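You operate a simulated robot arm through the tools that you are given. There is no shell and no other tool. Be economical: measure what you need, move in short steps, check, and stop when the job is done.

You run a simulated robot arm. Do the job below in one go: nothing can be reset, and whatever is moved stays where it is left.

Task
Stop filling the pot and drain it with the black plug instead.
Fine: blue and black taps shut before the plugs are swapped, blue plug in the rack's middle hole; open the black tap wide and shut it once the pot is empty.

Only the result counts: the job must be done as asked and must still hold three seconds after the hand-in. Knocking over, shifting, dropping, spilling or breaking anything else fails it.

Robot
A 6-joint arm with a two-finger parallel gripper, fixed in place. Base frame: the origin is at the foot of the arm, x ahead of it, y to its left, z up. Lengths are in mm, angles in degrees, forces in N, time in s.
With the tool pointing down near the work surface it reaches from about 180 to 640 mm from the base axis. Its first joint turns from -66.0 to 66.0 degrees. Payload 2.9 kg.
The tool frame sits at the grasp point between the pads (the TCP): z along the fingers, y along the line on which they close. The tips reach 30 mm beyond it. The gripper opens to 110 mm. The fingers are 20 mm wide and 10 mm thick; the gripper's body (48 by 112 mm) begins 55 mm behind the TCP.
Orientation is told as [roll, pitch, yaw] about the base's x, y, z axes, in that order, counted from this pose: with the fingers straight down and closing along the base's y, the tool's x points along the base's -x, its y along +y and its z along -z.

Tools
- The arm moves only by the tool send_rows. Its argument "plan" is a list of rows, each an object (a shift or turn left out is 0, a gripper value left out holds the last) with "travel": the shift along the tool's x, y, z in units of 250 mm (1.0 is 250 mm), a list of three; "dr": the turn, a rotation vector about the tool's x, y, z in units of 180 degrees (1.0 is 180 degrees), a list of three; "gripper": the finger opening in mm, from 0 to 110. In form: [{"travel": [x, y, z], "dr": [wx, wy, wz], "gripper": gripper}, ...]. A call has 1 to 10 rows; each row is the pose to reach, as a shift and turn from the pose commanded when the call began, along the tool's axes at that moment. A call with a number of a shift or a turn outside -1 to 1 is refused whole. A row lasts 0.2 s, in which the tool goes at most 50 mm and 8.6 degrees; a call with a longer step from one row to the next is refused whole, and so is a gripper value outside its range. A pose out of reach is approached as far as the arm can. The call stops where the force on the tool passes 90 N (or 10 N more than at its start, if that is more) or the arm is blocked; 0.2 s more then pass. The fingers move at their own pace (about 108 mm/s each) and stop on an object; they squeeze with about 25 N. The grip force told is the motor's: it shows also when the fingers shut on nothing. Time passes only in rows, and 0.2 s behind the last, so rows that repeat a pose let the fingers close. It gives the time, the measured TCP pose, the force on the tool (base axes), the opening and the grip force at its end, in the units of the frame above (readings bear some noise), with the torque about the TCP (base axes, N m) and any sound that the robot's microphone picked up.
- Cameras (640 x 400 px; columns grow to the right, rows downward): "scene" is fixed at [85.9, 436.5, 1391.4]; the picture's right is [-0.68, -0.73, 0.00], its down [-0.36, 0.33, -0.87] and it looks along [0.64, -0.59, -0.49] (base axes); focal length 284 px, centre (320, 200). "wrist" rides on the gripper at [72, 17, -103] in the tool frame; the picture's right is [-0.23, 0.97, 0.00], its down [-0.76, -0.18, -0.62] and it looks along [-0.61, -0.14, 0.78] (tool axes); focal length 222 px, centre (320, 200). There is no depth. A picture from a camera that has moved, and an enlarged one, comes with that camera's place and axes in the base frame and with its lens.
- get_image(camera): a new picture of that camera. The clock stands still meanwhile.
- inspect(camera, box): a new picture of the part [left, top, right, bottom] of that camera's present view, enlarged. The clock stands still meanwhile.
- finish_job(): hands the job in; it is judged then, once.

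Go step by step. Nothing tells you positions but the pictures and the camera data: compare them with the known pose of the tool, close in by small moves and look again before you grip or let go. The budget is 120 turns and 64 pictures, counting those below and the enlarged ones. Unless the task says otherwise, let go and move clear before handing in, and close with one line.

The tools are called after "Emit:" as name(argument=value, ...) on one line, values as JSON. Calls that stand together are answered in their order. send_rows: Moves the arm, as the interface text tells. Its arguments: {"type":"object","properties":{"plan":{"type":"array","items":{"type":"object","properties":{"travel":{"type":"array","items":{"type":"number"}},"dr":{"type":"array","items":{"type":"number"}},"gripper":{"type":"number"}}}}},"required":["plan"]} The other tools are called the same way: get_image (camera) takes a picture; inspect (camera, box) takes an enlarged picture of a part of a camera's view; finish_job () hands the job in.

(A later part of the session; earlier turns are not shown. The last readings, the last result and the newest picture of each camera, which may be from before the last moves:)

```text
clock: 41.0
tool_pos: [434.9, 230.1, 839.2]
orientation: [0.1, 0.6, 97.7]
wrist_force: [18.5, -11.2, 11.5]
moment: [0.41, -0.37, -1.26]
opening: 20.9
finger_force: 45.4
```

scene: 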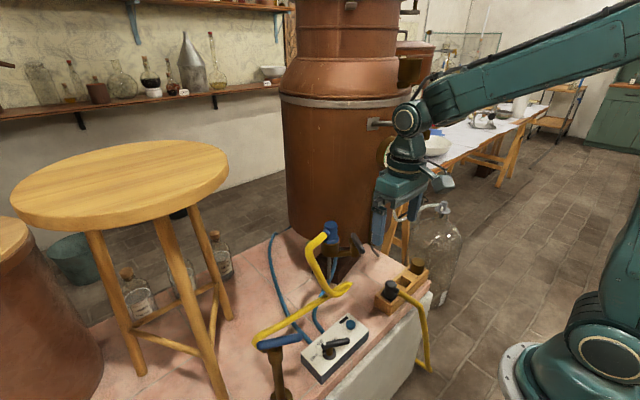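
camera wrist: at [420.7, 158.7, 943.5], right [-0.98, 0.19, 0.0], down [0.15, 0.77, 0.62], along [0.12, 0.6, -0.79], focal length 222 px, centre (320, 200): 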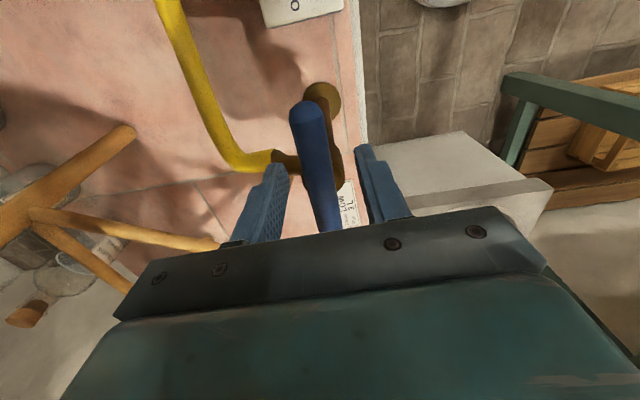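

Blue is shut again (torque at the stop). I release and rise.

Emit:
send_rows(plan=[{"gripper": 60}, {"gripper": 60}, {"travel": [0, 0, -0.15]}, {"travel": [0, 0, -0.35]}, {"travel": [0, 0, -0.55]}, {"travel": [0, 0, -0.75], "dr": [0, 0, 0.04]}, {"travel": [0, 0, -0.88], "dr": [0, 0, 0.087]}, {"travel": [0.1, 0, -0.88], "dr": [0, 0, 0.134]}, {"travel": [0.2, 0, -0.88], "dr": [0, 0, 0.181]}, {"travel": [0.3, 0, -0.88], "dr": [0, 0, 0.228]}])

Emit:
send_rows(plan=[{"travel": [0.03, -0.08, 0], "dr": [0, 0, 0.047]}, {"travel": [0.06, -0.16, 0], "dr": [0, 0, 0.094]}, {"travel": [0.09, -0.24, 0], "dr": [0, 0, 0.141]}, {"travel": [0.12, -0.32, 0], "dr": [0, 0, 0.188]}, {"travel": [0.15, -0.4, 0], "dr": [0, 0, 0.235]}, {"travel": [0.15, -0.4, 0], "dr": [0, 0, 0.282]}, {"travel": [0.15, -0.4, 0], "dr": [0, 0, 0.329]}, {"travel": [0.15, -0.4, 0], "dr": [0, 0, 0.376]}, {"travel": [0.15, -0.4, 0], "dr": [0, 0, 0.423]}, {"travel": [0.15, -0.4, 0], "dr": [0, 0, 0.47]}])

```text
clock: 43.1
tool_pos: [444.8, 160.0, 1061.0]
orientation: [-0.1, 0.5, 56.7]
wrist_force: [0.2, -0.2, 0.8]
moment: [0.01, 0.0, 0.02]
opening: 60.1
finger_force: 0.2
```

```text
clock: 45.4
tool_pos: [507.5, 72.6, 1060.9]
orientation: [-0.5, -0.1, -27.9]
wrist_force: [-0.6, -0.1, -0.3]
moment: [0.02, -0.01, -0.04]
opening: 60.4
finger_force: 0.1
```

Emit:
send_rows(plan=[{"travel": [-0.02, -0.02, 0], "dr": [0, 0, 0.047]}, {"travel": [-0.05, -0.05, 0], "dr": [0, 0, 0.094]}, {"travel": [-0.08, -0.09, 0], "dr": [0, 0, 0.141]}, {"travel": [-0.11, -0.12, 0], "dr": [0, 0, 0.188]}, {"travel": [-0.14, -0.15, 0], "dr": [0, 0, 0.235]}, {"travel": [-0.17, -0.18, 0], "dr": [0, 0, 0.282]}, {"travel": [-0.2, -0.21, 0], "dr": [0, 0, 0.329]}, {"travel": [-0.234, -0.25, 0], "dr": [0, 0, 0.376]}, {"travel": [-0.234, -0.25, 0], "dr": [0, 0, 0.423]}, {"travel": [-0.234, -0.25, 0], "dr": [0, 0, 0.428]}])

Emit:
get_image(camera="wrist")

```text
clock: 47.5
tool_pos: [531.3, -8.9, 1061.0]
orientation: [0.0, -0.5, -105.0]
wrist_force: [1.4, 0.1, 0.0]
moment: [0.0, 0.0, -0.01]
opening: 60.1
finger_force: 0.0
```

```text
25 pictures are left
camera wrist: at [566.7, 56.7, 1164.1], right [0.88, -0.47, 0.0], down [-0.37, -0.68, 0.63], along [-0.3, -0.56, -0.78], focal length 222 px, centre (320, 200)
```

wrist: 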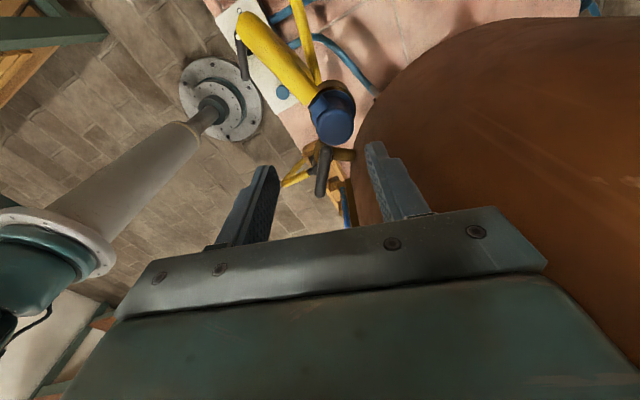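

Plug's top is at about (540, -20, 950) with its hose leaving toward +y. I come lower, rotate to put the fingers square across the hose direction, and check.

Emit:
send_rows(plan=[{"travel": [-0.017, 0.021, 0.06], "dr": [0, 0, -0.028]}, {"travel": [-0.034, 0.042, 0.14], "dr": [0, 0, -0.056]}, {"travel": [-0.034, 0.042, 0.22], "dr": [0, 0, -0.056]}, {"travel": [-0.034, 0.042, 0.22], "dr": [0, 0, -0.056]}])

Emit:
get_image(camera="wrist")

Emit:
inspect(camera="scene", box=[280, 170, 408, 270])

```text
clock: 48.5
tool_pos: [537.8, -20.5, 1006.2]
orientation: [-0.1, -0.5, -94.7]
wrist_force: [0.7, -0.3, 1.5]
moment: [0.02, 0.0, -0.02]
opening: 60.1
finger_force: 0.0
```

```text
24 pictures are left
camera wrist: at [562.2, 51.2, 1109.2], right [0.95, -0.31, 0.0], down [-0.24, -0.74, 0.63], along [-0.19, -0.6, -0.78], focal length 222 px, centre (320, 200)
```

wrist: 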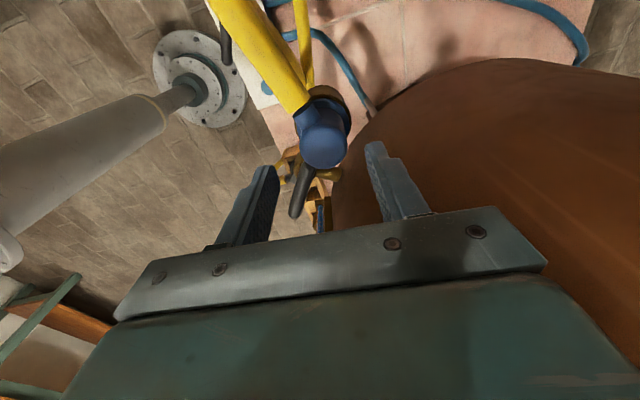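

```text
4.00 times, centred on (344, 220) of scene
camera zoom: at [85.9, 436.5, 1391.4], right [-0.68, -0.73, 0.0], down [-0.36, 0.33, -0.87], along [0.64, -0.59, -0.49], focal length 1138 px, centre (224, 120)
```

zoom: 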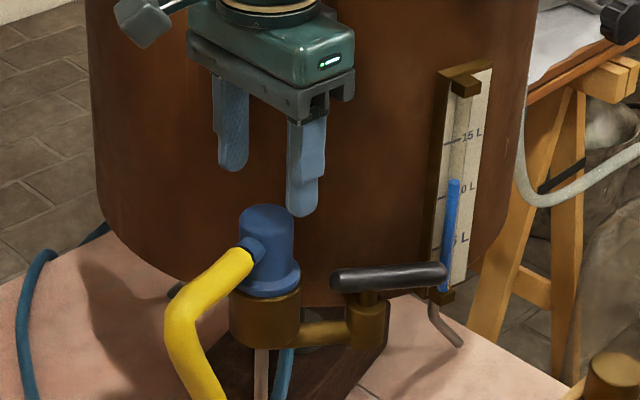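

Plug top triangulates to (541, -26.5, 948). I lower straddling the cap.

Emit:
send_rows(plan=[{"travel": [-0.023, 0.015, 0.08]}, {"travel": [-0.023, 0.015, 0.18]}, {"travel": [-0.023, 0.015, 0.25]}, {"travel": [-0.023, 0.015, 0.28]}, {"travel": [-0.023, 0.015, 0.28]}])

Emit:
inspect(camera="scene", box=[280, 170, 408, 270])

Emit:
get_image(camera="wrist")

```text
clock: 49.8
tool_pos: [541.8, -28.4, 937.4]
orientation: [-0.2, -0.5, -94.7]
wrist_force: [-0.1, -0.8, 0.7]
moment: [0.0, -0.01, -0.01]
opening: 59.9
finger_force: 0.0
```

```text
4.00 times, centred on (344, 220) of scene
camera zoom: at [85.9, 436.5, 1391.4], right [-0.68, -0.73, 0.0], down [-0.36, 0.33, -0.87], along [0.64, -0.59, -0.49], focal length 1138 px, centre (224, 120)
```

zoom: 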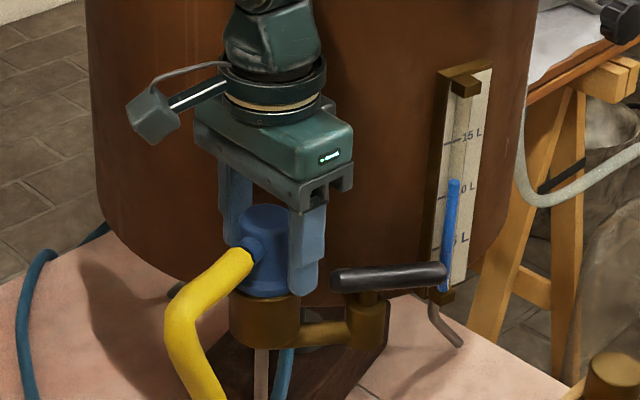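

```text
21 pictures are left
camera wrist: at [565.2, 43.6, 1039.3], right [0.95, -0.31, 0.0], down [-0.24, -0.74, 0.63], along [-0.19, -0.6, -0.78], focal length 222 px, centre (320, 200)
```

wrist: 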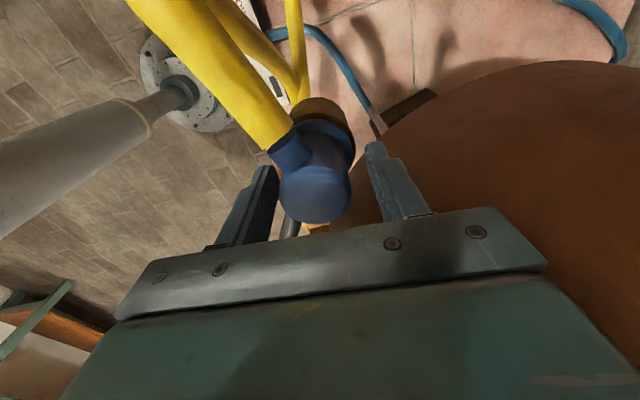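

Cap is between the fingers, clear of the hose stub. I close.

Emit:
send_rows(plan=[{"gripper": 25}, {"gripper": 25}, {"gripper": 25}])

```text
clock: 50.5
tool_pos: [541.6, -28.0, 936.1]
orientation: [-0.2, -0.5, -94.7]
wrist_force: [-0.1, -1.2, 0.1]
moment: [0.03, 0.0, -0.04]
opening: 47.4
finger_force: 25.3
```

Emit:
send_rows(plan=[{"gripper": 25}, {"gripper": 25}])

Emit:
inspect(camera="scene", box=[312, 205, 376, 255])

```text
clock: 51.1
tool_pos: [541.8, -27.6, 937.5]
orientation: [-0.1, -0.4, -94.8]
wrist_force: [0.3, 0.6, -0.3]
moment: [-0.01, 0.06, -0.04]
opening: 47.4
finger_force: 24.6
```

```text
8.00 times, centred on (344, 230) of scene
camera zoom: at [85.9, 436.5, 1391.4], right [-0.68, -0.73, 0.0], down [-0.36, 0.33, -0.87], along [0.64, -0.59, -0.49], focal length 2276 px, centre (128, -40)
```

zoom: 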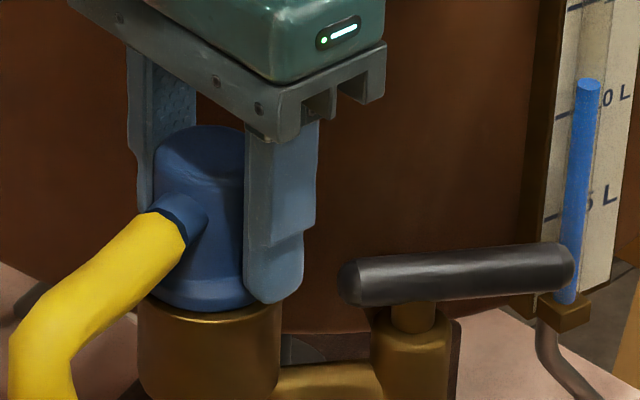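

The tips seem to be on the flange (47 mm). I regrip 13 mm higher so they hold the cap itself.

Emit:
send_rows(plan=[{"gripper": 58}, {"travel": [0, 0, -0.052], "gripper": 58}, {"travel": [0, 0, -0.052], "gripper": 58}, {"travel": [0, 0, -0.052], "gripper": 20}, {"travel": [0, 0, -0.052], "gripper": 20}, {"travel": [0, 0, -0.052], "gripper": 20}])

```text
clock: 52.5
tool_pos: [541.4, -27.8, 950.0]
orientation: [-0.3, -0.5, -94.7]
wrist_force: [0.4, 0.1, 0.2]
moment: [0.05, 0.01, -0.01]
opening: 36.6
finger_force: 25.4
```

Now on the cap (36.6 mm). I pull straight up gently.

Emit:
send_rows(plan=[{"travel": [0, 0, -0.02]}, {"travel": [0, 0, -0.06]}, {"travel": [0, 0, -0.12]}, {"travel": [0, 0, -0.2]}, {"travel": [0, 0, -0.28]}, {"travel": [0, 0, -0.28]}])

Emit:
inspect(camera="scene", box=[280, 150, 440, 270])

```text
clock: 54.0
tool_pos: [542.1, -28.5, 1020.9]
orientation: [-0.1, -0.6, -94.7]
wrist_force: [-0.1, 0.3, -0.9]
moment: [0.01, 0.01, 0.0]
opening: 36.4
finger_force: 25.5
```

```text
3.33 times, centred on (360, 210) of scene
camera zoom: at [85.9, 436.5, 1391.4], right [-0.68, -0.73, 0.0], down [-0.36, 0.33, -0.87], along [0.64, -0.59, -0.49], focal length 948 px, centre (187, 167)
```

zoom: 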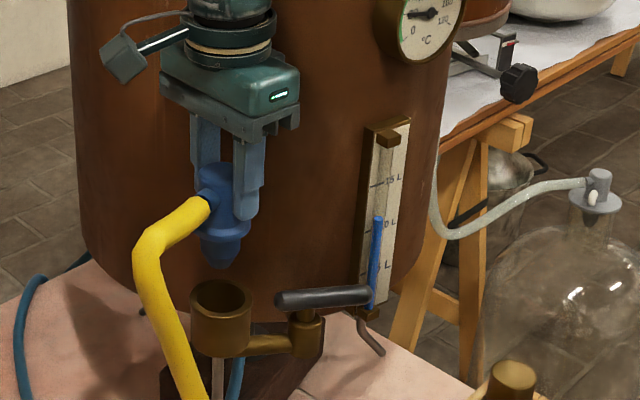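

The plug is out with no spill. I carry it back away from the pot, turning to yaw about -14° so its hose stub will point to -x like the black one.

Emit:
send_rows(plan=[{"travel": [0.0145, -0.058, 0], "dr": [0, 0, -0.045]}, {"travel": [0.029, -0.116, 0], "dr": [0, 0, -0.09]}, {"travel": [0.0435, -0.174, 0], "dr": [0, 0, -0.135]}, {"travel": [0.058, -0.232, 0], "dr": [0, 0, -0.18]}, {"travel": [0.0725, -0.29, 0], "dr": [0, 0, -0.225]}, {"travel": [0.087, -0.348, 0], "dr": [0, 0, -0.27]}, {"travel": [0.1, -0.406, 0], "dr": [0, 0, -0.315]}, {"travel": [0.116, -0.464, 0], "dr": [0, 0, -0.36]}, {"travel": [0.13, -0.522, 0], "dr": [0, 0, -0.405]}, {"travel": [0.145, -0.582, 0], "dr": [0, 0, -0.45]}])

Emit:
get_image(camera="wrist")

```text
clock: 56.1
tool_pos: [399.5, 18.6, 1020.0]
orientation: [-0.6, -0.1, -13.6]
wrist_force: [-0.1, -0.8, -0.6]
moment: [0.02, -0.03, 0.0]
opening: 36.5
finger_force: 24.8
```

```text
18 pictures are left
camera wrist: at [333.9, 53.9, 1122.7], right [0.45, 0.89, -0.01], down [0.7, -0.35, 0.62], along [0.55, -0.29, -0.78], focal length 222 px, centre (320, 200)
```

wrist: 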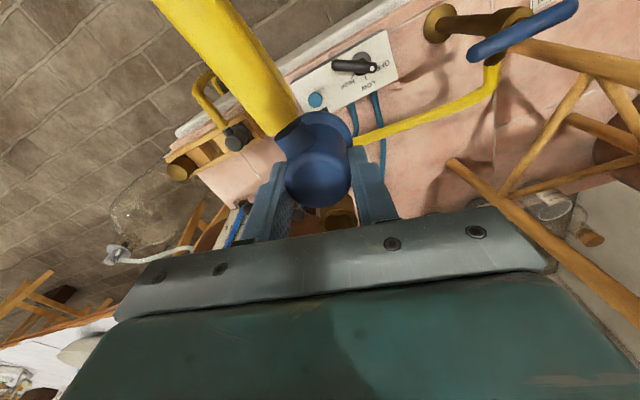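

Emit:
send_rows(plan=[{"travel": [0.05, -0.12, 0]}, {"travel": [0.05, -0.28, 0]}, {"travel": [0.03, -0.44, 0.04]}, {"travel": [0.0, -0.6, 0.12]}, {"travel": [-0.013, -0.76, 0.2]}, {"travel": [-0.013, -0.896, 0.28]}, {"travel": [-0.013, -0.896, 0.28]}])

Emit:
get_image(camera="wrist")

Emit:
inspect(camera="scene", box=[360, 230, 456, 320])

```text
clock: 57.8
tool_pos: [349.7, -199.2, 951.3]
orientation: [-0.6, 0.2, -13.7]
wrist_force: [1.3, -0.4, 0.1]
moment: [0.01, 0.0, -0.02]
opening: 36.5
finger_force: 24.8
```

```text
17 pictures are left
camera wrist: at [284.7, -165.7, 1055.3], right [0.45, 0.89, -0.01], down [0.7, -0.35, 0.62], along [0.55, -0.29, -0.78], focal length 222 px, centre (320, 200)
```

wrist: 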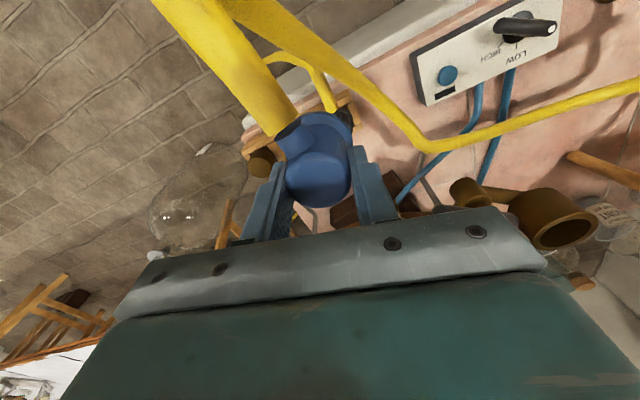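

```text
4.44 times, centred on (408, 275) of scene
camera zoom: at [85.9, 436.5, 1391.4], right [-0.68, -0.73, 0.0], down [-0.36, 0.33, -0.87], along [0.64, -0.59, -0.49], focal length 1264 px, centre (-71, -133)
```

zoom: 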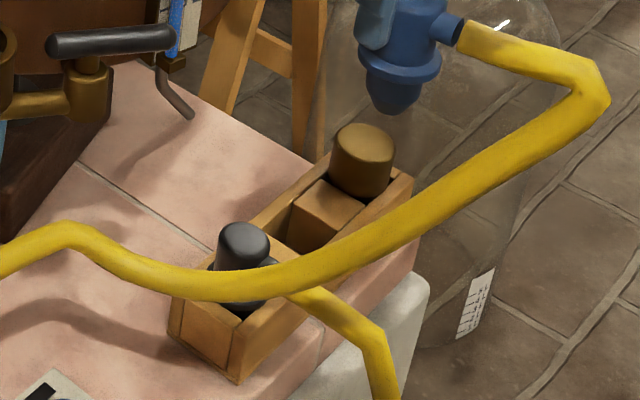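

The rack top is near z 650 with the middle hole about (420, -281). I bring the plug above it, nose about 25 mm clear, and check alignment in both views.

Emit:
send_rows(plan=[{"travel": [-0.117, -0.084, 0]}, {"travel": [-0.234, -0.168, 0.06]}, {"travel": [-0.351, -0.252, 0.16]}, {"travel": [-0.351, -0.252, 0.34]}, {"travel": [-0.351, -0.252, 0.52]}, {"travel": [-0.351, -0.252, 0.66]}, {"travel": [-0.351, -0.252, 0.744]}, {"travel": [-0.351, -0.252, 0.744]}])

Emit:
inspect(camera="scene", box=[360, 220, 456, 310])

Emit:
get_image(camera="wrist")

```text
clock: 59.5
tool_pos: [416.5, -283.8, 766.1]
orientation: [-0.6, 0.0, -13.7]
wrist_force: [-0.7, -0.7, -0.9]
moment: [0.02, 0.01, 0.0]
opening: 36.6
finger_force: 24.8
```

```text
4.44 times, centred on (408, 265) of scene
camera zoom: at [85.9, 436.5, 1391.4], right [-0.68, -0.73, 0.0], down [-0.36, 0.33, -0.87], along [0.64, -0.59, -0.49], focal length 1264 px, centre (-71, -89)
```

zoom: 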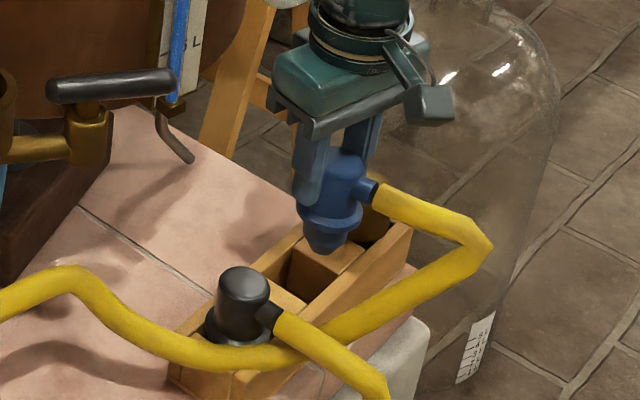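

```text
14 pictures are left
camera wrist: at [352.2, -248.8, 869.2], right [0.45, 0.89, -0.01], down [0.7, -0.35, 0.62], along [0.55, -0.29, -0.78], focal length 222 px, centre (320, 200)
```

wrist: 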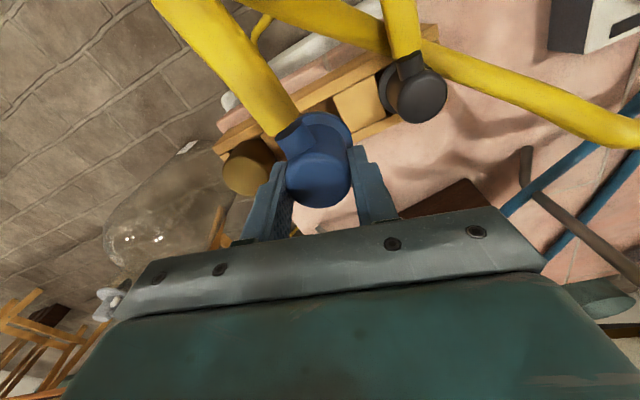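

The plug looks offset from the hole; I enlarge the wrist view to read the gap edges.

Emit:
inspect(camera="wrist", box=[220, 50, 460, 200])

Emit:
inspect(camera="scene", box=[384, 258, 432, 296])

```text
2.67 times, centred on (340, 125) of wrist
camera zoom: at [352.2, -248.8, 869.2], right [0.45, 0.89, -0.01], down [0.7, -0.35, 0.62], along [0.55, -0.29, -0.78], focal length 592 px, centre (267, 400)
```

zoom: 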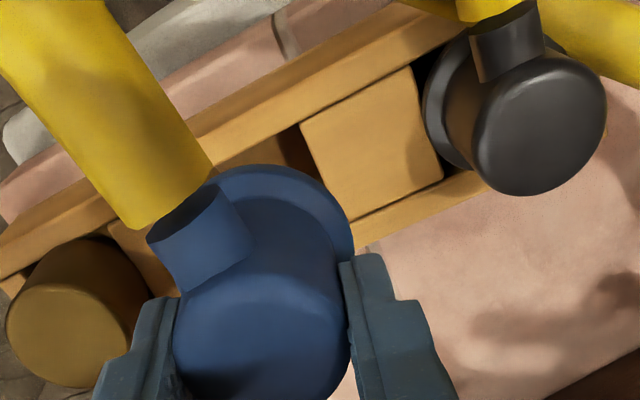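

```text
10.53 times, centred on (408, 277) of scene
camera zoom: at [85.9, 436.5, 1391.4], right [-0.68, -0.73, 0.0], down [-0.36, 0.33, -0.87], along [0.64, -0.59, -0.49], focal length 2994 px, centre (-606, -610)
```

zoom: 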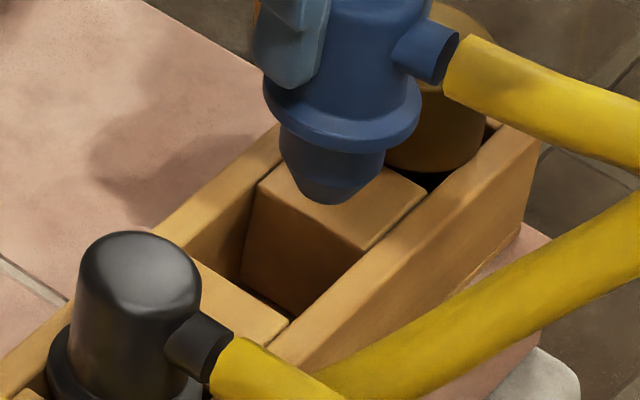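

Working both views together: rack top is z≈640, middle hole at about (422, -285), and the plug sits ~8 mm off the TCP toward -x. I shift 14 mm in +x, lower slightly, and check.

Emit:
send_rows(plan=[{"travel": [-0.059, 0.002, 0.0]}, {"travel": [-0.059, 0.002, 0.05]}, {"travel": [-0.059, 0.002, 0.09]}, {"travel": [-0.059, 0.002, 0.09]}])

Emit:
inspect(camera="scene", box=[384, 258, 432, 296])

```text
clock: 60.5
tool_pos: [432.1, -284.6, 743.5]
orientation: [-0.6, 0.1, -13.7]
wrist_force: [0.5, -0.7, -0.4]
moment: [0.02, -0.01, 0.0]
opening: 36.5
finger_force: 24.6
```

```text
10.53 times, centred on (408, 277) of scene
camera zoom: at [85.9, 436.5, 1391.4], right [-0.68, -0.73, 0.0], down [-0.36, 0.33, -0.87], along [0.64, -0.59, -0.49], focal length 2994 px, centre (-606, -610)
```

zoom: 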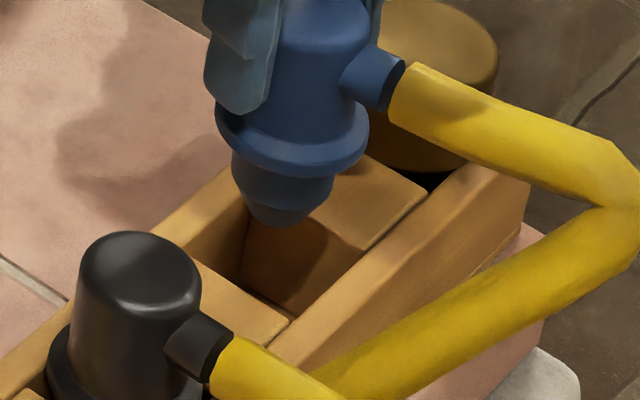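

Nose lines up over the hole (about 15 mm above). I lower it in small steps.

Emit:
send_rows(plan=[{"travel": [0, 0, 0.04]}, {"travel": [0, 0, 0.07]}, {"travel": [0, 0, 0.1]}, {"travel": [0, 0, 0.12]}, {"travel": [0, 0, 0.12]}])

Emit:
inspect(camera="scene", box=[384, 258, 432, 296])

```text
clock: 61.8
tool_pos: [432.8, -285.3, 712.9]
orientation: [-0.6, 0.1, -13.7]
wrist_force: [-0.2, -0.6, -0.7]
moment: [-0.03, -0.03, 0.0]
opening: 36.5
finger_force: 24.9
```

```text
10.53 times, centred on (408, 277) of scene
camera zoom: at [85.9, 436.5, 1391.4], right [-0.68, -0.73, 0.0], down [-0.36, 0.33, -0.87], along [0.64, -0.59, -0.49], focal length 2994 px, centre (-606, -610)
```

zoom: 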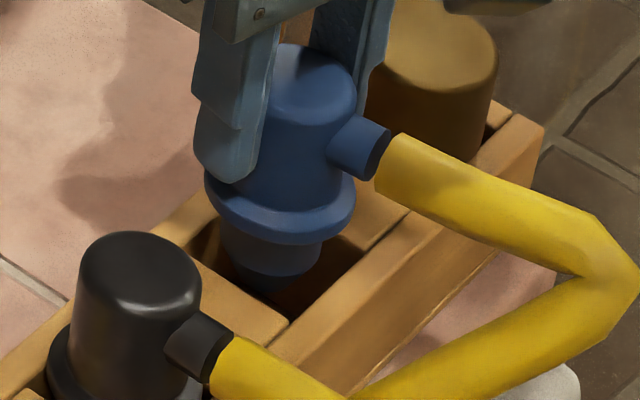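

Nose is entering the hole. Lowering further in small steps until it seats.

Emit:
send_rows(plan=[{"travel": [0, 0, 0.012]}, {"travel": [0, 0, 0.024]}, {"travel": [0, 0, 0.032]}, {"travel": [0, 0, 0.032]}])

```text
clock: 62.8
tool_pos: [434.3, -285.1, 706.2]
orientation: [-0.6, 0.1, -13.7]
wrist_force: [-0.4, -0.2, -0.6]
moment: [0.01, 0.01, -0.03]
opening: 36.2
finger_force: 24.6
```

Emit:
send_rows(plan=[{"travel": [0, 0, 0.012]}, {"travel": [0, 0, 0.024]}, {"travel": [0, 0, 0.032]}, {"travel": [0, 0, 0.032]}])

```text
clock: 63.8
tool_pos: [432.0, -286.2, 697.9]
orientation: [-0.6, 0.1, -13.7]
wrist_force: [0.3, -1.1, -1.7]
moment: [0.0, -0.02, -0.01]
opening: 36.5
finger_force: 25.8
```

Emit:
send_rows(plan=[{"travel": [0, 0, 0.01]}, {"travel": [0, 0, 0.02]}, {"travel": [0, 0, 0.028]}, {"travel": [0, 0, 0.028]}])

Emit:
inspect(camera="scene", box=[384, 258, 432, 296])

```text
clock: 64.8
tool_pos: [433.0, -285.9, 689.4]
orientation: [-0.5, 0.1, -13.8]
wrist_force: [0.4, -0.2, -0.9]
moment: [0.0, -0.02, 0.01]
opening: 36.3
finger_force: 24.6
```

```text
10.53 times, centred on (408, 277) of scene
camera zoom: at [85.9, 436.5, 1391.4], right [-0.68, -0.73, 0.0], down [-0.36, 0.33, -0.87], along [0.64, -0.59, -0.49], focal length 2994 px, centre (-606, -610)
```

zoom: 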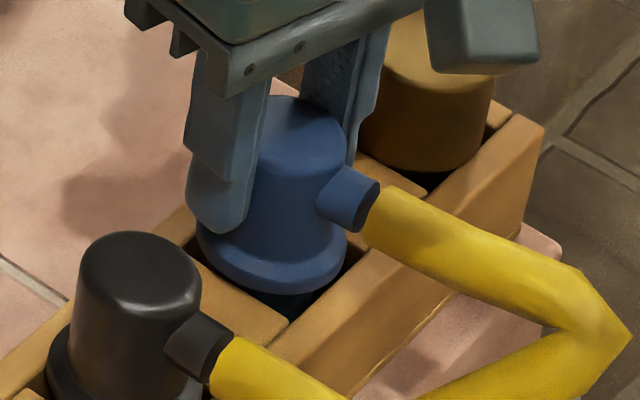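

About 11 mm more to match the black plug's seat. Continue gently.

Emit:
send_rows(plan=[{"travel": [0, 0, 0.012]}, {"travel": [0, 0, 0.024]}, {"travel": [0, 0, 0.034]}, {"travel": [0, 0, 0.04]}, {"travel": [0, 0, 0.04]}])

```text
clock: 66.0
tool_pos: [434.6, -286.6, 681.9]
orientation: [-0.8, -0.3, -13.7]
wrist_force: [1.6, -0.1, 25.2]
moment: [0.22, 0.03, 0.1]
opening: 36.6
finger_force: 24.7
```

Contact with 25 N at z≈682: seated. I release, rise a little and look.

Emit:
send_rows(plan=[{"travel": [0, 0, -0.006]}, {"travel": [0, 0, -0.006], "gripper": 56}, {"travel": [0, 0, -0.006], "gripper": 56}, {"travel": [0, 0, -0.12]}, {"travel": [0, 0, -0.3]}, {"travel": [0, 0, -0.44]}, {"travel": [0, 0, -0.44]}])

Emit:
inspect(camera="wrist", box=[220, 50, 540, 250])

Emit:
inspect(camera="scene", box=[370, 250, 442, 306])

```text
clock: 67.5
tool_pos: [434.7, -284.5, 792.0]
orientation: [-0.5, 0.1, -13.7]
wrist_force: [-0.7, 0.1, -0.2]
moment: [-0.03, 0.0, 0.01]
opening: 55.9
finger_force: 0.0
```

```text
2.00 times, centred on (380, 150) of wrist
camera zoom: at [369.2, -250.3, 895.8], right [0.45, 0.89, -0.01], down [0.7, -0.35, 0.62], along [0.55, -0.29, -0.78], focal length 444 px, centre (200, 300)
```

zoom: 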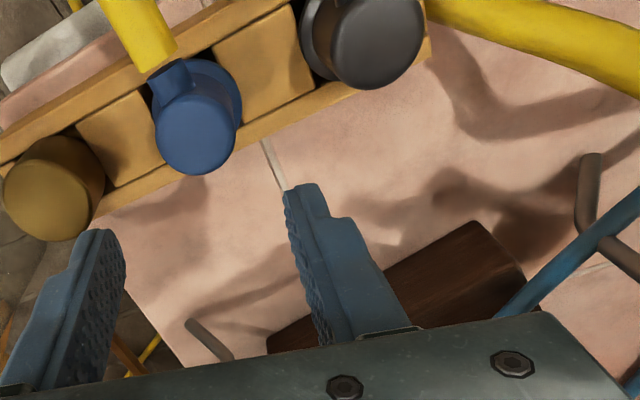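

```text
7.14 times, centred on (406, 278) of scene
camera zoom: at [85.9, 436.5, 1391.4], right [-0.68, -0.73, 0.0], down [-0.36, 0.33, -0.87], along [0.64, -0.59, -0.49], focal length 2032 px, centre (-294, -357)
```

zoom: 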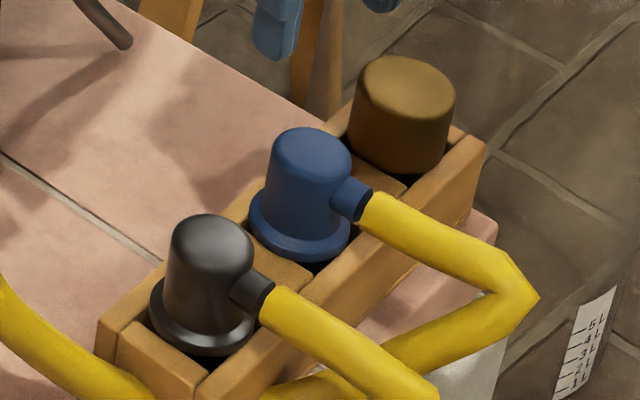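

Blue is seated in the middle hole, just like the black one. The black plug is 85.5 mm further in +y; I move over it with the same relative grip pose and lower.

Emit:
send_rows(plan=[{"travel": [0.041, 0.166, 0]}, {"travel": [0.082, 0.332, 0]}, {"travel": [0.082, 0.332, 0.14]}, {"travel": [0.082, 0.332, 0.28]}, {"travel": [0.082, 0.332, 0.38]}, {"travel": [0.082, 0.332, 0.42]}, {"travel": [0.082, 0.332, 0.434]}, {"travel": [0.082, 0.332, 0.434]}])

Emit:
inspect(camera="scene", box=[370, 250, 442, 306])

```text
clock: 69.3
tool_pos: [432.5, -200.4, 680.6]
orientation: [-0.6, 0.1, -13.7]
wrist_force: [1.0, 0.0, -0.2]
moment: [-0.03, 0.02, 0.01]
opening: 56.3
finger_force: 0.1
```

```text
7.14 times, centred on (406, 278) of scene
camera zoom: at [85.9, 436.5, 1391.4], right [-0.68, -0.73, 0.0], down [-0.36, 0.33, -0.87], along [0.64, -0.59, -0.49], focal length 2032 px, centre (-294, -357)
```

zoom: 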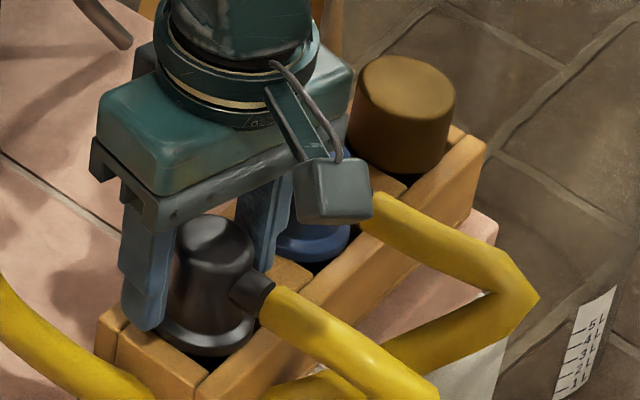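

Fingers straddle the black cap. I close and lift straight up.

Emit:
send_rows(plan=[{"gripper": 20}, {"gripper": 20}, {"gripper": 20}, {"travel": [0, 0, -0.02]}, {"travel": [0, 0, -0.06]}, {"travel": [0, 0, -0.12]}, {"travel": [0, 0, -0.24]}, {"travel": [0, 0, -0.4]}, {"travel": [0, 0, -0.58]}])

```text
clock: 71.3
tool_pos: [434.1, -199.6, 829.0]
orientation: [-0.7, 0.1, -13.7]
wrist_force: [0.4, -0.2, -0.4]
moment: [0.01, -0.04, -0.01]
opening: 36.3
finger_force: 25.0
```

Black plug is in hand. I carry it back along the same safe route.

Emit:
send_rows(plan=[{"travel": [0.08, -0.02, -0.125]}, {"travel": [0.16, -0.04, -0.25]}, {"travel": [0.245, -0.06, -0.375]}, {"travel": [0.326, -0.08, -0.5]}, {"travel": [0.329, 0.099, -0.555]}, {"travel": [0.332, 0.278, -0.61]}, {"travel": [0.335, 0.457, -0.666]}, {"travel": [0.338, 0.636, -0.721]}, {"travel": [0.341, 0.815, -0.776]}, {"travel": [0.341, 0.815, -0.776]}])

```text
clock: 73.5
tool_pos: [401.0, 22.1, 1019.1]
orientation: [-0.6, 0.1, -13.8]
wrist_force: [0.2, 1.1, -1.6]
moment: [0.01, -0.02, -0.03]
opening: 36.2
finger_force: 25.3
```

Emit:
send_rows(plan=[{"travel": [-0.059, -0.006, 0], "dr": [0, 0, 0.045]}, {"travel": [-0.119, -0.012, 0], "dr": [0, 0, 0.09]}, {"travel": [-0.178, -0.018, 0], "dr": [0, 0, 0.135]}, {"travel": [-0.237, -0.024, 0], "dr": [0, 0, 0.18]}, {"travel": [-0.297, -0.03, 0], "dr": [0, 0, 0.225]}, {"travel": [-0.356, -0.036, 0], "dr": [0, 0, 0.27]}, {"travel": [-0.415, -0.042, 0], "dr": [0, 0, 0.315]}, {"travel": [-0.474, -0.048, 0], "dr": [0, 0, 0.36]}, {"travel": [-0.534, -0.054, 0], "dr": [0, 0, 0.405]}, {"travel": [-0.593, -0.06, -0.006], "dr": [0, 0, 0.449]}])

Emit:
send_rows(plan=[{}, {}])

```text
clock: 75.8
tool_pos: [539.5, -30.1, 1020.6]
orientation: [-0.2, -0.5, -94.7]
wrist_force: [-0.5, 0.1, -0.9]
moment: [-0.04, -0.04, -0.04]
opening: 36.2
finger_force: 24.8
```

```text
clock: 76.3
tool_pos: [540.6, -30.2, 1019.6]
orientation: [-0.3, -0.6, -94.6]
wrist_force: [-0.7, 0.1, -1.5]
moment: [0.03, -0.04, 0.02]
opening: 36.6
finger_force: 24.5
```

I correct 2 mm and lower to just above the cup, then check.

Emit:
send_rows(plan=[{"travel": [0.0085, 0.0053, 0.0]}, {"travel": [0.0085, 0.0053, 0.07]}, {"travel": [0.0085, 0.0053, 0.13]}, {"travel": [0.0085, 0.0053, 0.13]}])

Emit:
inspect(camera="scene", box=[300, 190, 380, 250])

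```text
clock: 77.3
tool_pos: [542.1, -27.5, 987.5]
orientation: [-0.3, -0.5, -94.5]
wrist_force: [0.6, -0.5, -1.7]
moment: [-0.02, 0.01, -0.01]
opening: 36.3
finger_force: 25.0
```

```text
6.67 times, centred on (340, 220) of scene
camera zoom: at [85.9, 436.5, 1391.4], right [-0.68, -0.73, 0.0], down [-0.36, 0.33, -0.87], along [0.64, -0.59, -0.49], focal length 1896 px, centre (187, 67)
```

zoom: 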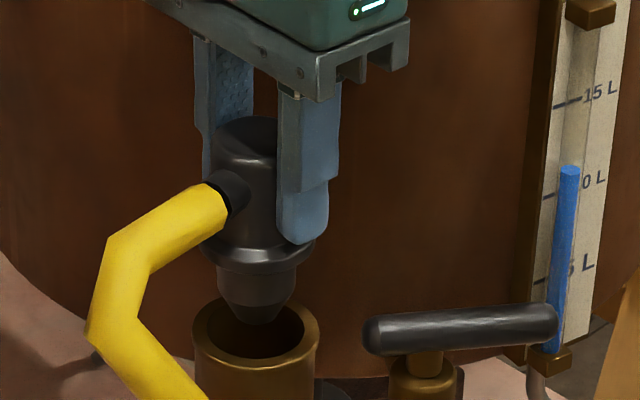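

Nose is over the mouth of the cup, within about 2 mm. I nudge and lower stepwise.

Emit:
send_rows(plan=[{"travel": [-0.004, -0.003, 0.03]}, {"travel": [-0.004, -0.003, 0.06]}, {"travel": [-0.004, -0.003, 0.09]}, {"travel": [-0.004, -0.003, 0.12]}, {"travel": [-0.004, -0.003, 0.12]}])

```text
clock: 78.5
tool_pos: [540.5, -28.5, 958.5]
orientation: [-0.1, -0.6, -94.4]
wrist_force: [0.5, 0.6, -1.3]
moment: [-0.01, 0.01, -0.01]
opening: 36.4
finger_force: 25.2
```

Emit:
send_rows(plan=[{"travel": [0, 0, 0.012]}, {"travel": [0, 0, 0.024]}, {"travel": [0, 0, 0.034]}, {"travel": [0, 0, 0.044]}, {"travel": [0, 0, 0.044]}])

```text
clock: 79.8
tool_pos: [540.4, -28.5, 946.2]
orientation: [-0.2, -0.6, -94.5]
wrist_force: [0.1, 0.0, -0.7]
moment: [0.01, -0.04, -0.05]
opening: 36.2
finger_force: 25.6
```

Emit:
send_rows(plan=[{"travel": [0, 0, 0.008]}, {"travel": [0, 0, 0.016]}, {"travel": [0, 0, 0.024]}, {"travel": [0, 0, 0.03]}, {"travel": [0, 0, 0.03]}])

```text
clock: 81.0
tool_pos: [541.2, -29.3, 938.8]
orientation: [0.1, -0.5, -94.6]
wrist_force: [0.0, -1.1, 19.6]
moment: [0.03, 0.01, 0.01]
opening: 36.4
finger_force: 25.0
```

Contact at z≈939. I press a little more to seat it and look.

Emit:
send_rows(plan=[{"travel": [0, 0, 0.008]}, {"travel": [0, 0, 0.014]}, {"travel": [0, 0, 0.014]}])

Emit:
inspect(camera="scene", box=[300, 190, 380, 250])

```text
clock: 81.8
tool_pos: [540.3, -29.3, 937.4]
orientation: [0.2, -0.6, -94.5]
wrist_force: [-0.7, 1.5, 31.6]
moment: [0.18, 0.32, 0.02]
opening: 36.5
finger_force: 24.5
```

```text
6.67 times, centred on (340, 220) of scene
camera zoom: at [85.4, 436.6, 1391.4], right [-0.68, -0.73, 0.0], down [-0.36, 0.33, -0.87], along [0.64, -0.59, -0.49], focal length 1896 px, centre (187, 67)
```

zoom: 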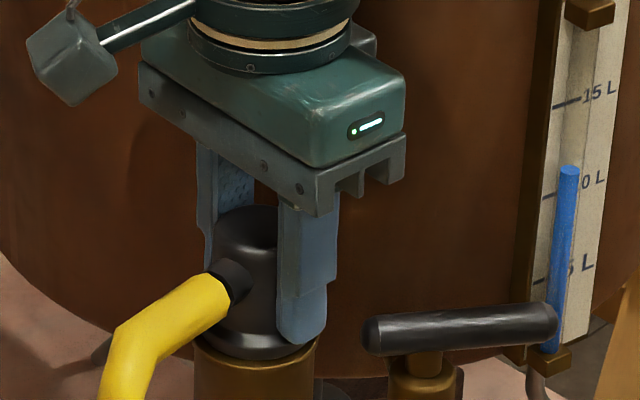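

Seated exactly as the blue one was. I release, rise, and withdraw from the pot.

Emit:
send_rows(plan=[{"travel": [0, 0, 0.004], "gripper": 58}, {"travel": [0, 0, 0], "gripper": 58}, {"travel": [0, 0, -0.1]}, {"travel": [0, 0, -0.25]}, {"travel": [0, 0, -0.42]}, {"travel": [0, -0.12, -0.42], "dr": [0, 0, -0.04]}, {"travel": [0, -0.26, -0.42], "dr": [0, 0, -0.085]}, {"travel": [0, -0.4, -0.42], "dr": [0, 0, -0.13]}, {"travel": [0, -0.5, -0.42], "dr": [0, 0, -0.175]}, {"travel": [0, -0.5, -0.42], "dr": [0, 0, -0.22]}])

Emit:
send_rows(plan=[{"dr": [0, 0, -0.046]}, {"dr": [0, 0, -0.092]}, {"dr": [0, 0, -0.138]}, {"dr": [0, 0, -0.184]}, {"dr": [0, 0, -0.23]}, {"dr": [0, 0, -0.276]}, {"dr": [0, 0, -0.322]}, {"dr": [0, 0, -0.368]}, {"dr": [0, 0, -0.414]}, {"dr": [0, 0, -0.46]}])

```text
clock: 84.0
tool_pos: [413.5, -18.1, 1041.0]
orientation: [-0.5, -0.3, -54.7]
wrist_force: [0.8, 0.5, -0.3]
moment: [0.03, 0.01, -0.03]
opening: 58.0
finger_force: 0.0
```

```text
clock: 86.2
tool_pos: [415.3, -17.2, 1040.5]
orientation: [-0.5, 0.4, 28.0]
wrist_force: [0.4, 0.7, 0.1]
moment: [-0.05, 0.0, -0.01]
opening: 58.0
finger_force: 0.1
```

Emit:
send_rows(plan=[{"travel": [0.002, -0.08, 0.02], "dr": [0, 0, -0.04]}, {"travel": [0.004, -0.165, 0.04], "dr": [0, 0, -0.08]}, {"travel": [0.006, -0.25, 0.06], "dr": [0, 0, -0.12]}, {"travel": [0.008, -0.331, 0.08], "dr": [0, 0, -0.161]}, {"travel": [0.008, -0.331, 0.08], "dr": [0, 0, -0.161]}])

Emit:
send_rows(plan=[{"dr": [0.04, 0, 0], "gripper": 46}, {"dr": [0.08, 0, 0]}, {"dr": [0.08, 0, 0]}])

```text
clock: 87.3
tool_pos: [453.2, -92.9, 1020.6]
orientation: [0.0, 0.5, 56.9]
wrist_force: [-0.2, -0.4, 0.3]
moment: [-0.02, 0.02, -0.01]
opening: 58.0
finger_force: 0.1
```

```text
clock: 88.2
tool_pos: [453.5, -91.5, 1023.0]
orientation: [-14.6, 0.6, 56.9]
wrist_force: [0.2, -0.1, -0.7]
moment: [0.01, 0.01, -0.05]
opening: 45.8
finger_force: 0.1
```

I descend along the leaned tool axis onto the black handle at the pose where I released it.

Emit:
send_rows(plan=[{"travel": [0.001, 0.003, 0.15]}, {"travel": [0.001, 0.003, 0.3]}, {"travel": [0.001, 0.003, 0.4]}, {"travel": [0.001, 0.003, 0.445]}, {"travel": [0.001, 0.003, 0.445]}, {"travel": [0.001, 0.003, 0.445], "gripper": 8}, {"travel": [0.001, 0.003, 0.445], "gripper": 8}, {"travel": [0.001, 0.003, 0.445], "gripper": 8}])

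```text
clock: 90.0
tool_pos: [474.2, -107.7, 914.4]
orientation: [-14.5, 0.5, 56.8]
wrist_force: [1.4, -0.6, -4.8]
moment: [0.56, -0.41, -0.78]
opening: 17.9
finger_force: 44.6
```

Gripped (17.9 mm). I open the black tap clockwise, first 32° with the tool leaned.

Emit:
send_rows(plan=[{"travel": [-0.006, 0.0168, -0.0044], "dr": [0, 0.0111, 0.043]}, {"travel": [-0.0136, 0.0328, -0.0084], "dr": [0, 0.0222, 0.086]}, {"travel": [-0.024, 0.0472, -0.012], "dr": [0, 0.0333, 0.129]}, {"travel": [-0.0364, 0.06, -0.0156], "dr": [0, 0.0444, 0.172]}, {"travel": [-0.0364, 0.06, -0.0156], "dr": [0, 0.0444, 0.172]}])

```text
clock: 91.2
tool_pos: [467.4, -92.2, 915.4]
orientation: [-15.0, 0.5, 24.6]
wrist_force: [-8.2, -11.6, 19.0]
moment: [-0.25, 0.03, -0.33]
opening: 17.6
finger_force: 45.0
```

Emit:
send_rows(plan=[{"travel": [-0.005, 0.0164, -0.0044], "dr": [0, 0.0115, 0.043]}, {"travel": [-0.0125, 0.032, -0.0085], "dr": [0, 0.023, 0.086]}, {"travel": [-0.0125, 0.032, -0.0085], "dr": [0, 0.023, 0.086]}])

Emit:
send_rows(plan=[{"travel": [0, -0.009, 0.001], "dr": [-0.042, 0, 0]}, {"travel": [0, -0.018, 0.0023], "dr": [-0.083, 0, 0]}, {"travel": [0, -0.018, 0.0023], "dr": [-0.083, 0, 0]}])

```text
clock: 92.0
tool_pos: [466.8, -83.1, 914.8]
orientation: [-15.0, 0.5, 8.5]
wrist_force: [-7.8, -12.6, 18.5]
moment: [-0.29, -0.08, -0.44]
opening: 17.6
finger_force: 45.0
```

```text
clock: 92.8
tool_pos: [467.0, -89.1, 913.6]
orientation: [-0.2, 0.4, 8.5]
wrist_force: [-0.3, -20.0, 4.7]
moment: [-0.42, -0.03, -0.56]
opening: 17.5
finger_force: 44.9
```

Upright again at 8°. Continue opening to about -31°, the original wide-open end.

Emit:
send_rows(plan=[{"travel": [0.0007, 0.0037, 0], "dr": [0, 0, 0.0444]}, {"travel": [-0.003, 0.021, 0], "dr": [0, 0, 0.0889]}, {"travel": [-0.009, 0.0375, 0], "dr": [0, 0, 0.1333]}, {"travel": [-0.017, 0.053, 0], "dr": [0, 0, 0.1778]}, {"travel": [-0.028, 0.0675, 0], "dr": [0, 0, 0.2222]}, {"travel": [-0.028, 0.0675, 0], "dr": [0, 0, 0.2222]}])

```text
clock: 94.2
tool_pos: [471.3, -68.8, 913.1]
orientation: [-0.3, 0.4, -31.2]
wrist_force: [-1.4, -4.3, 5.0]
moment: [0.22, 0.54, -0.19]
opening: 17.6
finger_force: 44.9
```

No stop felt yet; I go a few degrees further to the stop.

Emit:
send_rows(plan=[{"travel": [-0.001, 0.009, 0], "dr": [0, 0, 0.022]}, {"travel": [-0.002, 0.018, 0], "dr": [0, 0, 0.044]}, {"travel": [-0.002, 0.018, 0], "dr": [0, 0, 0.044]}])

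Emit:
inspect(camera="scene", box=[310, 190, 438, 270])

```text
clock: 95.0
tool_pos: [473.6, -67.9, 913.1]
orientation: [-0.7, 0.5, -39.3]
wrist_force: [-16.4, -18.6, 6.9]
moment: [-0.51, 0.32, 1.06]
opening: 18.7
finger_force: 44.9
```

```text
5.00 times, centred on (374, 230) of scene
camera zoom: at [85.4, 436.1, 1391.6], right [-0.68, -0.73, 0.0], down [-0.36, 0.33, -0.87], along [0.64, -0.59, -0.49], focal length 1422 px, centre (50, 50)
```

zoom: 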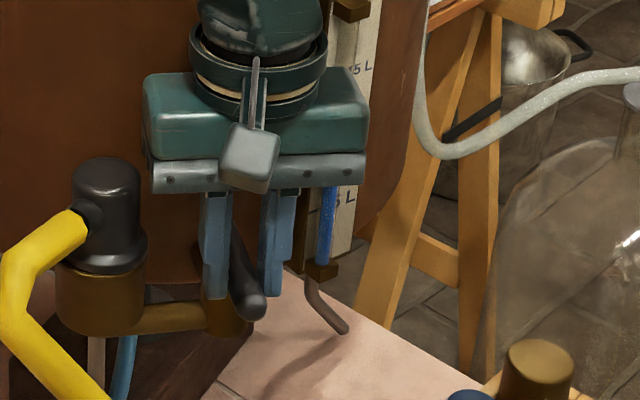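

The stop is felt at about -36°: wide open, and the pot is draining with the black plug in. I hold and wait.

Emit:
send_rows(plan=[{}, {}, {}, {}, {}, {}, {}, {}, {}, {}])

Emit:
send_rows(plan=[{}, {}, {}, {}, {}, {}, {}, {}, {}, {}])

Emit:
send_rows(plan=[{}, {}, {}, {}, {}, {}, {}, {}, {}, {}])

Emit:
send_rows(plan=[{}, {}, {}, {}, {}, {}, {}, {}, {}, {}])

Emit:
send_rows(plan=[{}, {}, {}, {}, {}, {}, {}, {}, {}, {}])

Emit:
send_rows(plan=[{}, {}, {}, {}, {}, {}, {}, {}, {}, {}])

Emit:
send_rows(plan=[{}, {}, {}, {}, {}, {}, {}, {}, {}, {}])

Emit:
send_rows(plan=[{}, {}, {}, {}, {}, {}, {}, {}, {}, {}])

Emit:
inspect(camera="scene", box=[310, 190, 438, 270])

```text
clock: 97.2
tool_pos: [472.2, -68.0, 914.0]
orientation: [-0.6, 0.4, -39.3]
wrist_force: [-20.7, -23.1, 0.2]
moment: [-0.5, 0.52, 0.97]
opening: 19.0
finger_force: 44.4
```

```text
clock: 99.3
tool_pos: [473.0, -67.5, 912.6]
orientation: [-0.6, 0.3, -39.3]
wrist_force: [-20.8, -23.3, -2.2]
moment: [-0.5, 0.51, 0.95]
opening: 18.6
finger_force: 45.3
```

```text
clock: 101.5
tool_pos: [473.6, -67.4, 913.1]
orientation: [-0.5, 0.4, -39.3]
wrist_force: [-20.6, -23.2, -1.5]
moment: [-0.5, 0.48, 0.96]
opening: 18.7
finger_force: 44.7
```

```text
clock: 103.8
tool_pos: [473.2, -66.6, 912.8]
orientation: [-0.6, 0.4, -39.3]
wrist_force: [-21.1, -23.4, -0.9]
moment: [-0.49, 0.46, 0.97]
opening: 18.7
finger_force: 45.0
```

```text
clock: 106.0
tool_pos: [472.8, -66.2, 914.3]
orientation: [-0.6, 0.4, -39.3]
wrist_force: [-20.3, -23.6, -1.4]
moment: [-0.51, 0.49, 0.96]
opening: 18.4
finger_force: 45.0
```

```text
clock: 108.2
tool_pos: [471.8, -67.3, 912.6]
orientation: [-0.7, 0.3, -39.3]
wrist_force: [-20.8, -22.9, -2.5]
moment: [-0.53, 0.45, 0.96]
opening: 18.7
finger_force: 45.3
```

```text
clock: 110.3
tool_pos: [473.0, -69.0, 913.2]
orientation: [-0.6, 0.4, -39.3]
wrist_force: [-21.2, -23.2, -1.2]
moment: [-0.52, 0.47, 0.95]
opening: 18.8
finger_force: 45.4
```

```text
clock: 112.5
tool_pos: [471.4, -67.7, 914.4]
orientation: [-0.6, 0.5, -39.2]
wrist_force: [-20.9, -23.3, -1.6]
moment: [-0.51, 0.49, 0.97]
opening: 18.9
finger_force: 45.0
```

```text
5.00 times, centred on (374, 230) of scene
camera zoom: at [85.4, 436.0, 1391.7], right [-0.68, -0.73, 0.0], down [-0.36, 0.33, -0.87], along [0.64, -0.59, -0.49], focal length 1422 px, centre (50, 50)
```

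zoom: 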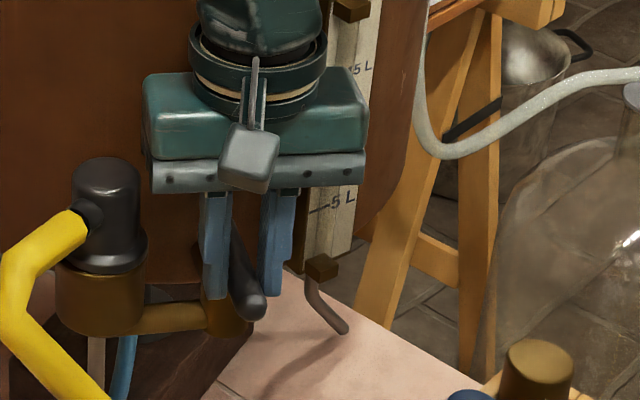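

The gauge is empty. I wait about 9 s more to be safe, then begin closing counter-clockwise.

Emit:
send_rows(plan=[{}, {}, {}, {}, {}, {}, {}, {}, {}, {}])

Emit:
send_rows(plan=[{}, {}, {}, {}, {}, {}, {}, {}, {}, {}])

Emit:
send_rows(plan=[{}, {}, {}, {}, {}, {}, {}, {}, {}, {}])

Emit:
send_rows(plan=[{}, {}, {}, {}, {}, {}, {}, {}, {}, {}])

Emit:
send_rows(plan=[{"travel": [0.001, -0.024, 0], "dr": [0, 0, -0.046]}, {"travel": [-0.003, -0.041, 0], "dr": [0, 0, -0.0905]}, {"travel": [-0.009, -0.0575, 0], "dr": [0, 0, -0.135]}, {"travel": [-0.0174, -0.073, 0], "dr": [0, 0, -0.1795]}, {"travel": [-0.028, -0.0875, 0], "dr": [0, 0, -0.224]}, {"travel": [-0.04, -0.1, 0], "dr": [0, 0, -0.268]}, {"travel": [-0.04, -0.1, 0], "dr": [0, 0, -0.268]}])

```text
clock: 114.8
tool_pos: [474.3, -67.9, 913.5]
orientation: [-0.6, 0.4, -39.4]
wrist_force: [-19.9, -23.8, -0.9]
moment: [-0.54, 0.5, 0.99]
opening: 18.9
finger_force: 44.8
```

```text
clock: 117.0
tool_pos: [473.3, -67.7, 912.1]
orientation: [-0.6, 0.4, -39.3]
wrist_force: [-21.5, -23.8, -1.2]
moment: [-0.53, 0.47, 0.94]
opening: 18.7
finger_force: 45.4
```

```text
clock: 119.2
tool_pos: [474.3, -68.3, 913.4]
orientation: [-0.6, 0.5, -39.3]
wrist_force: [-19.7, -23.1, -1.4]
moment: [-0.52, 0.46, 0.95]
opening: 18.7
finger_force: 44.8
```

```text
clock: 121.3
tool_pos: [474.4, -67.6, 913.1]
orientation: [-0.7, 0.4, -39.3]
wrist_force: [-21.5, -23.0, -0.6]
moment: [-0.51, 0.48, 0.95]
opening: 18.6
finger_force: 44.6
```

```text
clock: 123.0
tool_pos: [466.5, -90.6, 913.0]
orientation: [0.1, 0.3, 9.5]
wrist_force: [16.6, 9.9, -29.6]
moment: [0.23, -0.82, 0.2]
opening: 17.8
finger_force: 45.1
```

Now at 9°. I lean the tool again around the bar, then continue.

Emit:
send_rows(plan=[{"travel": [0, 0.01, 0.001], "dr": [0.042, 0, 0]}, {"travel": [0, 0.02, 0.003], "dr": [0.083, 0, 0]}, {"travel": [0, 0.02, 0.003], "dr": [0.083, 0, 0]}])

```text
clock: 123.8
tool_pos: [465.6, -84.7, 913.6]
orientation: [-14.9, 0.3, 9.5]
wrist_force: [0.4, 21.2, 16.8]
moment: [0.37, 0.5, 0.68]
opening: 17.4
finger_force: 45.0
```

Emit:
send_rows(plan=[{"travel": [0.001, -0.017, 0.0045], "dr": [0, -0.0114, -0.0429]}, {"travel": [0.0003, -0.0344, 0.009], "dr": [0, -0.0228, -0.0858]}, {"travel": [-0.003, -0.051, 0.0136], "dr": [0, -0.0342, -0.1287]}, {"travel": [-0.009, -0.067, 0.018], "dr": [0, -0.0456, -0.1716]}, {"travel": [-0.0177, -0.083, 0.022], "dr": [0, -0.057, -0.2145]}, {"travel": [-0.0177, -0.083, 0.022], "dr": [0, -0.057, -0.2145]}])

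```text
clock: 125.2
tool_pos: [473.5, -106.1, 914.1]
orientation: [-14.5, 0.3, 49.5]
wrist_force: [-16.2, 25.1, 32.4]
moment: [0.18, 0.52, 0.99]
opening: 17.7
finger_force: 45.2
```

Emit:
send_rows(plan=[{"travel": [0.0024, -0.016, 0.0045], "dr": [0, -0.0115, -0.0429]}, {"travel": [0.0024, -0.033, 0.009], "dr": [0, -0.023, -0.0858]}, {"travel": [0.0024, -0.033, 0.009], "dr": [0, -0.023, -0.0858]}])

```text
clock: 126.0
tool_pos: [476.0, -110.1, 909.8]
orientation: [-13.5, 0.2, 65.4]
wrist_force: [-31.2, 34.6, 20.0]
moment: [0.45, 0.8, -1.16]
opening: 20.9
finger_force: 45.0
```

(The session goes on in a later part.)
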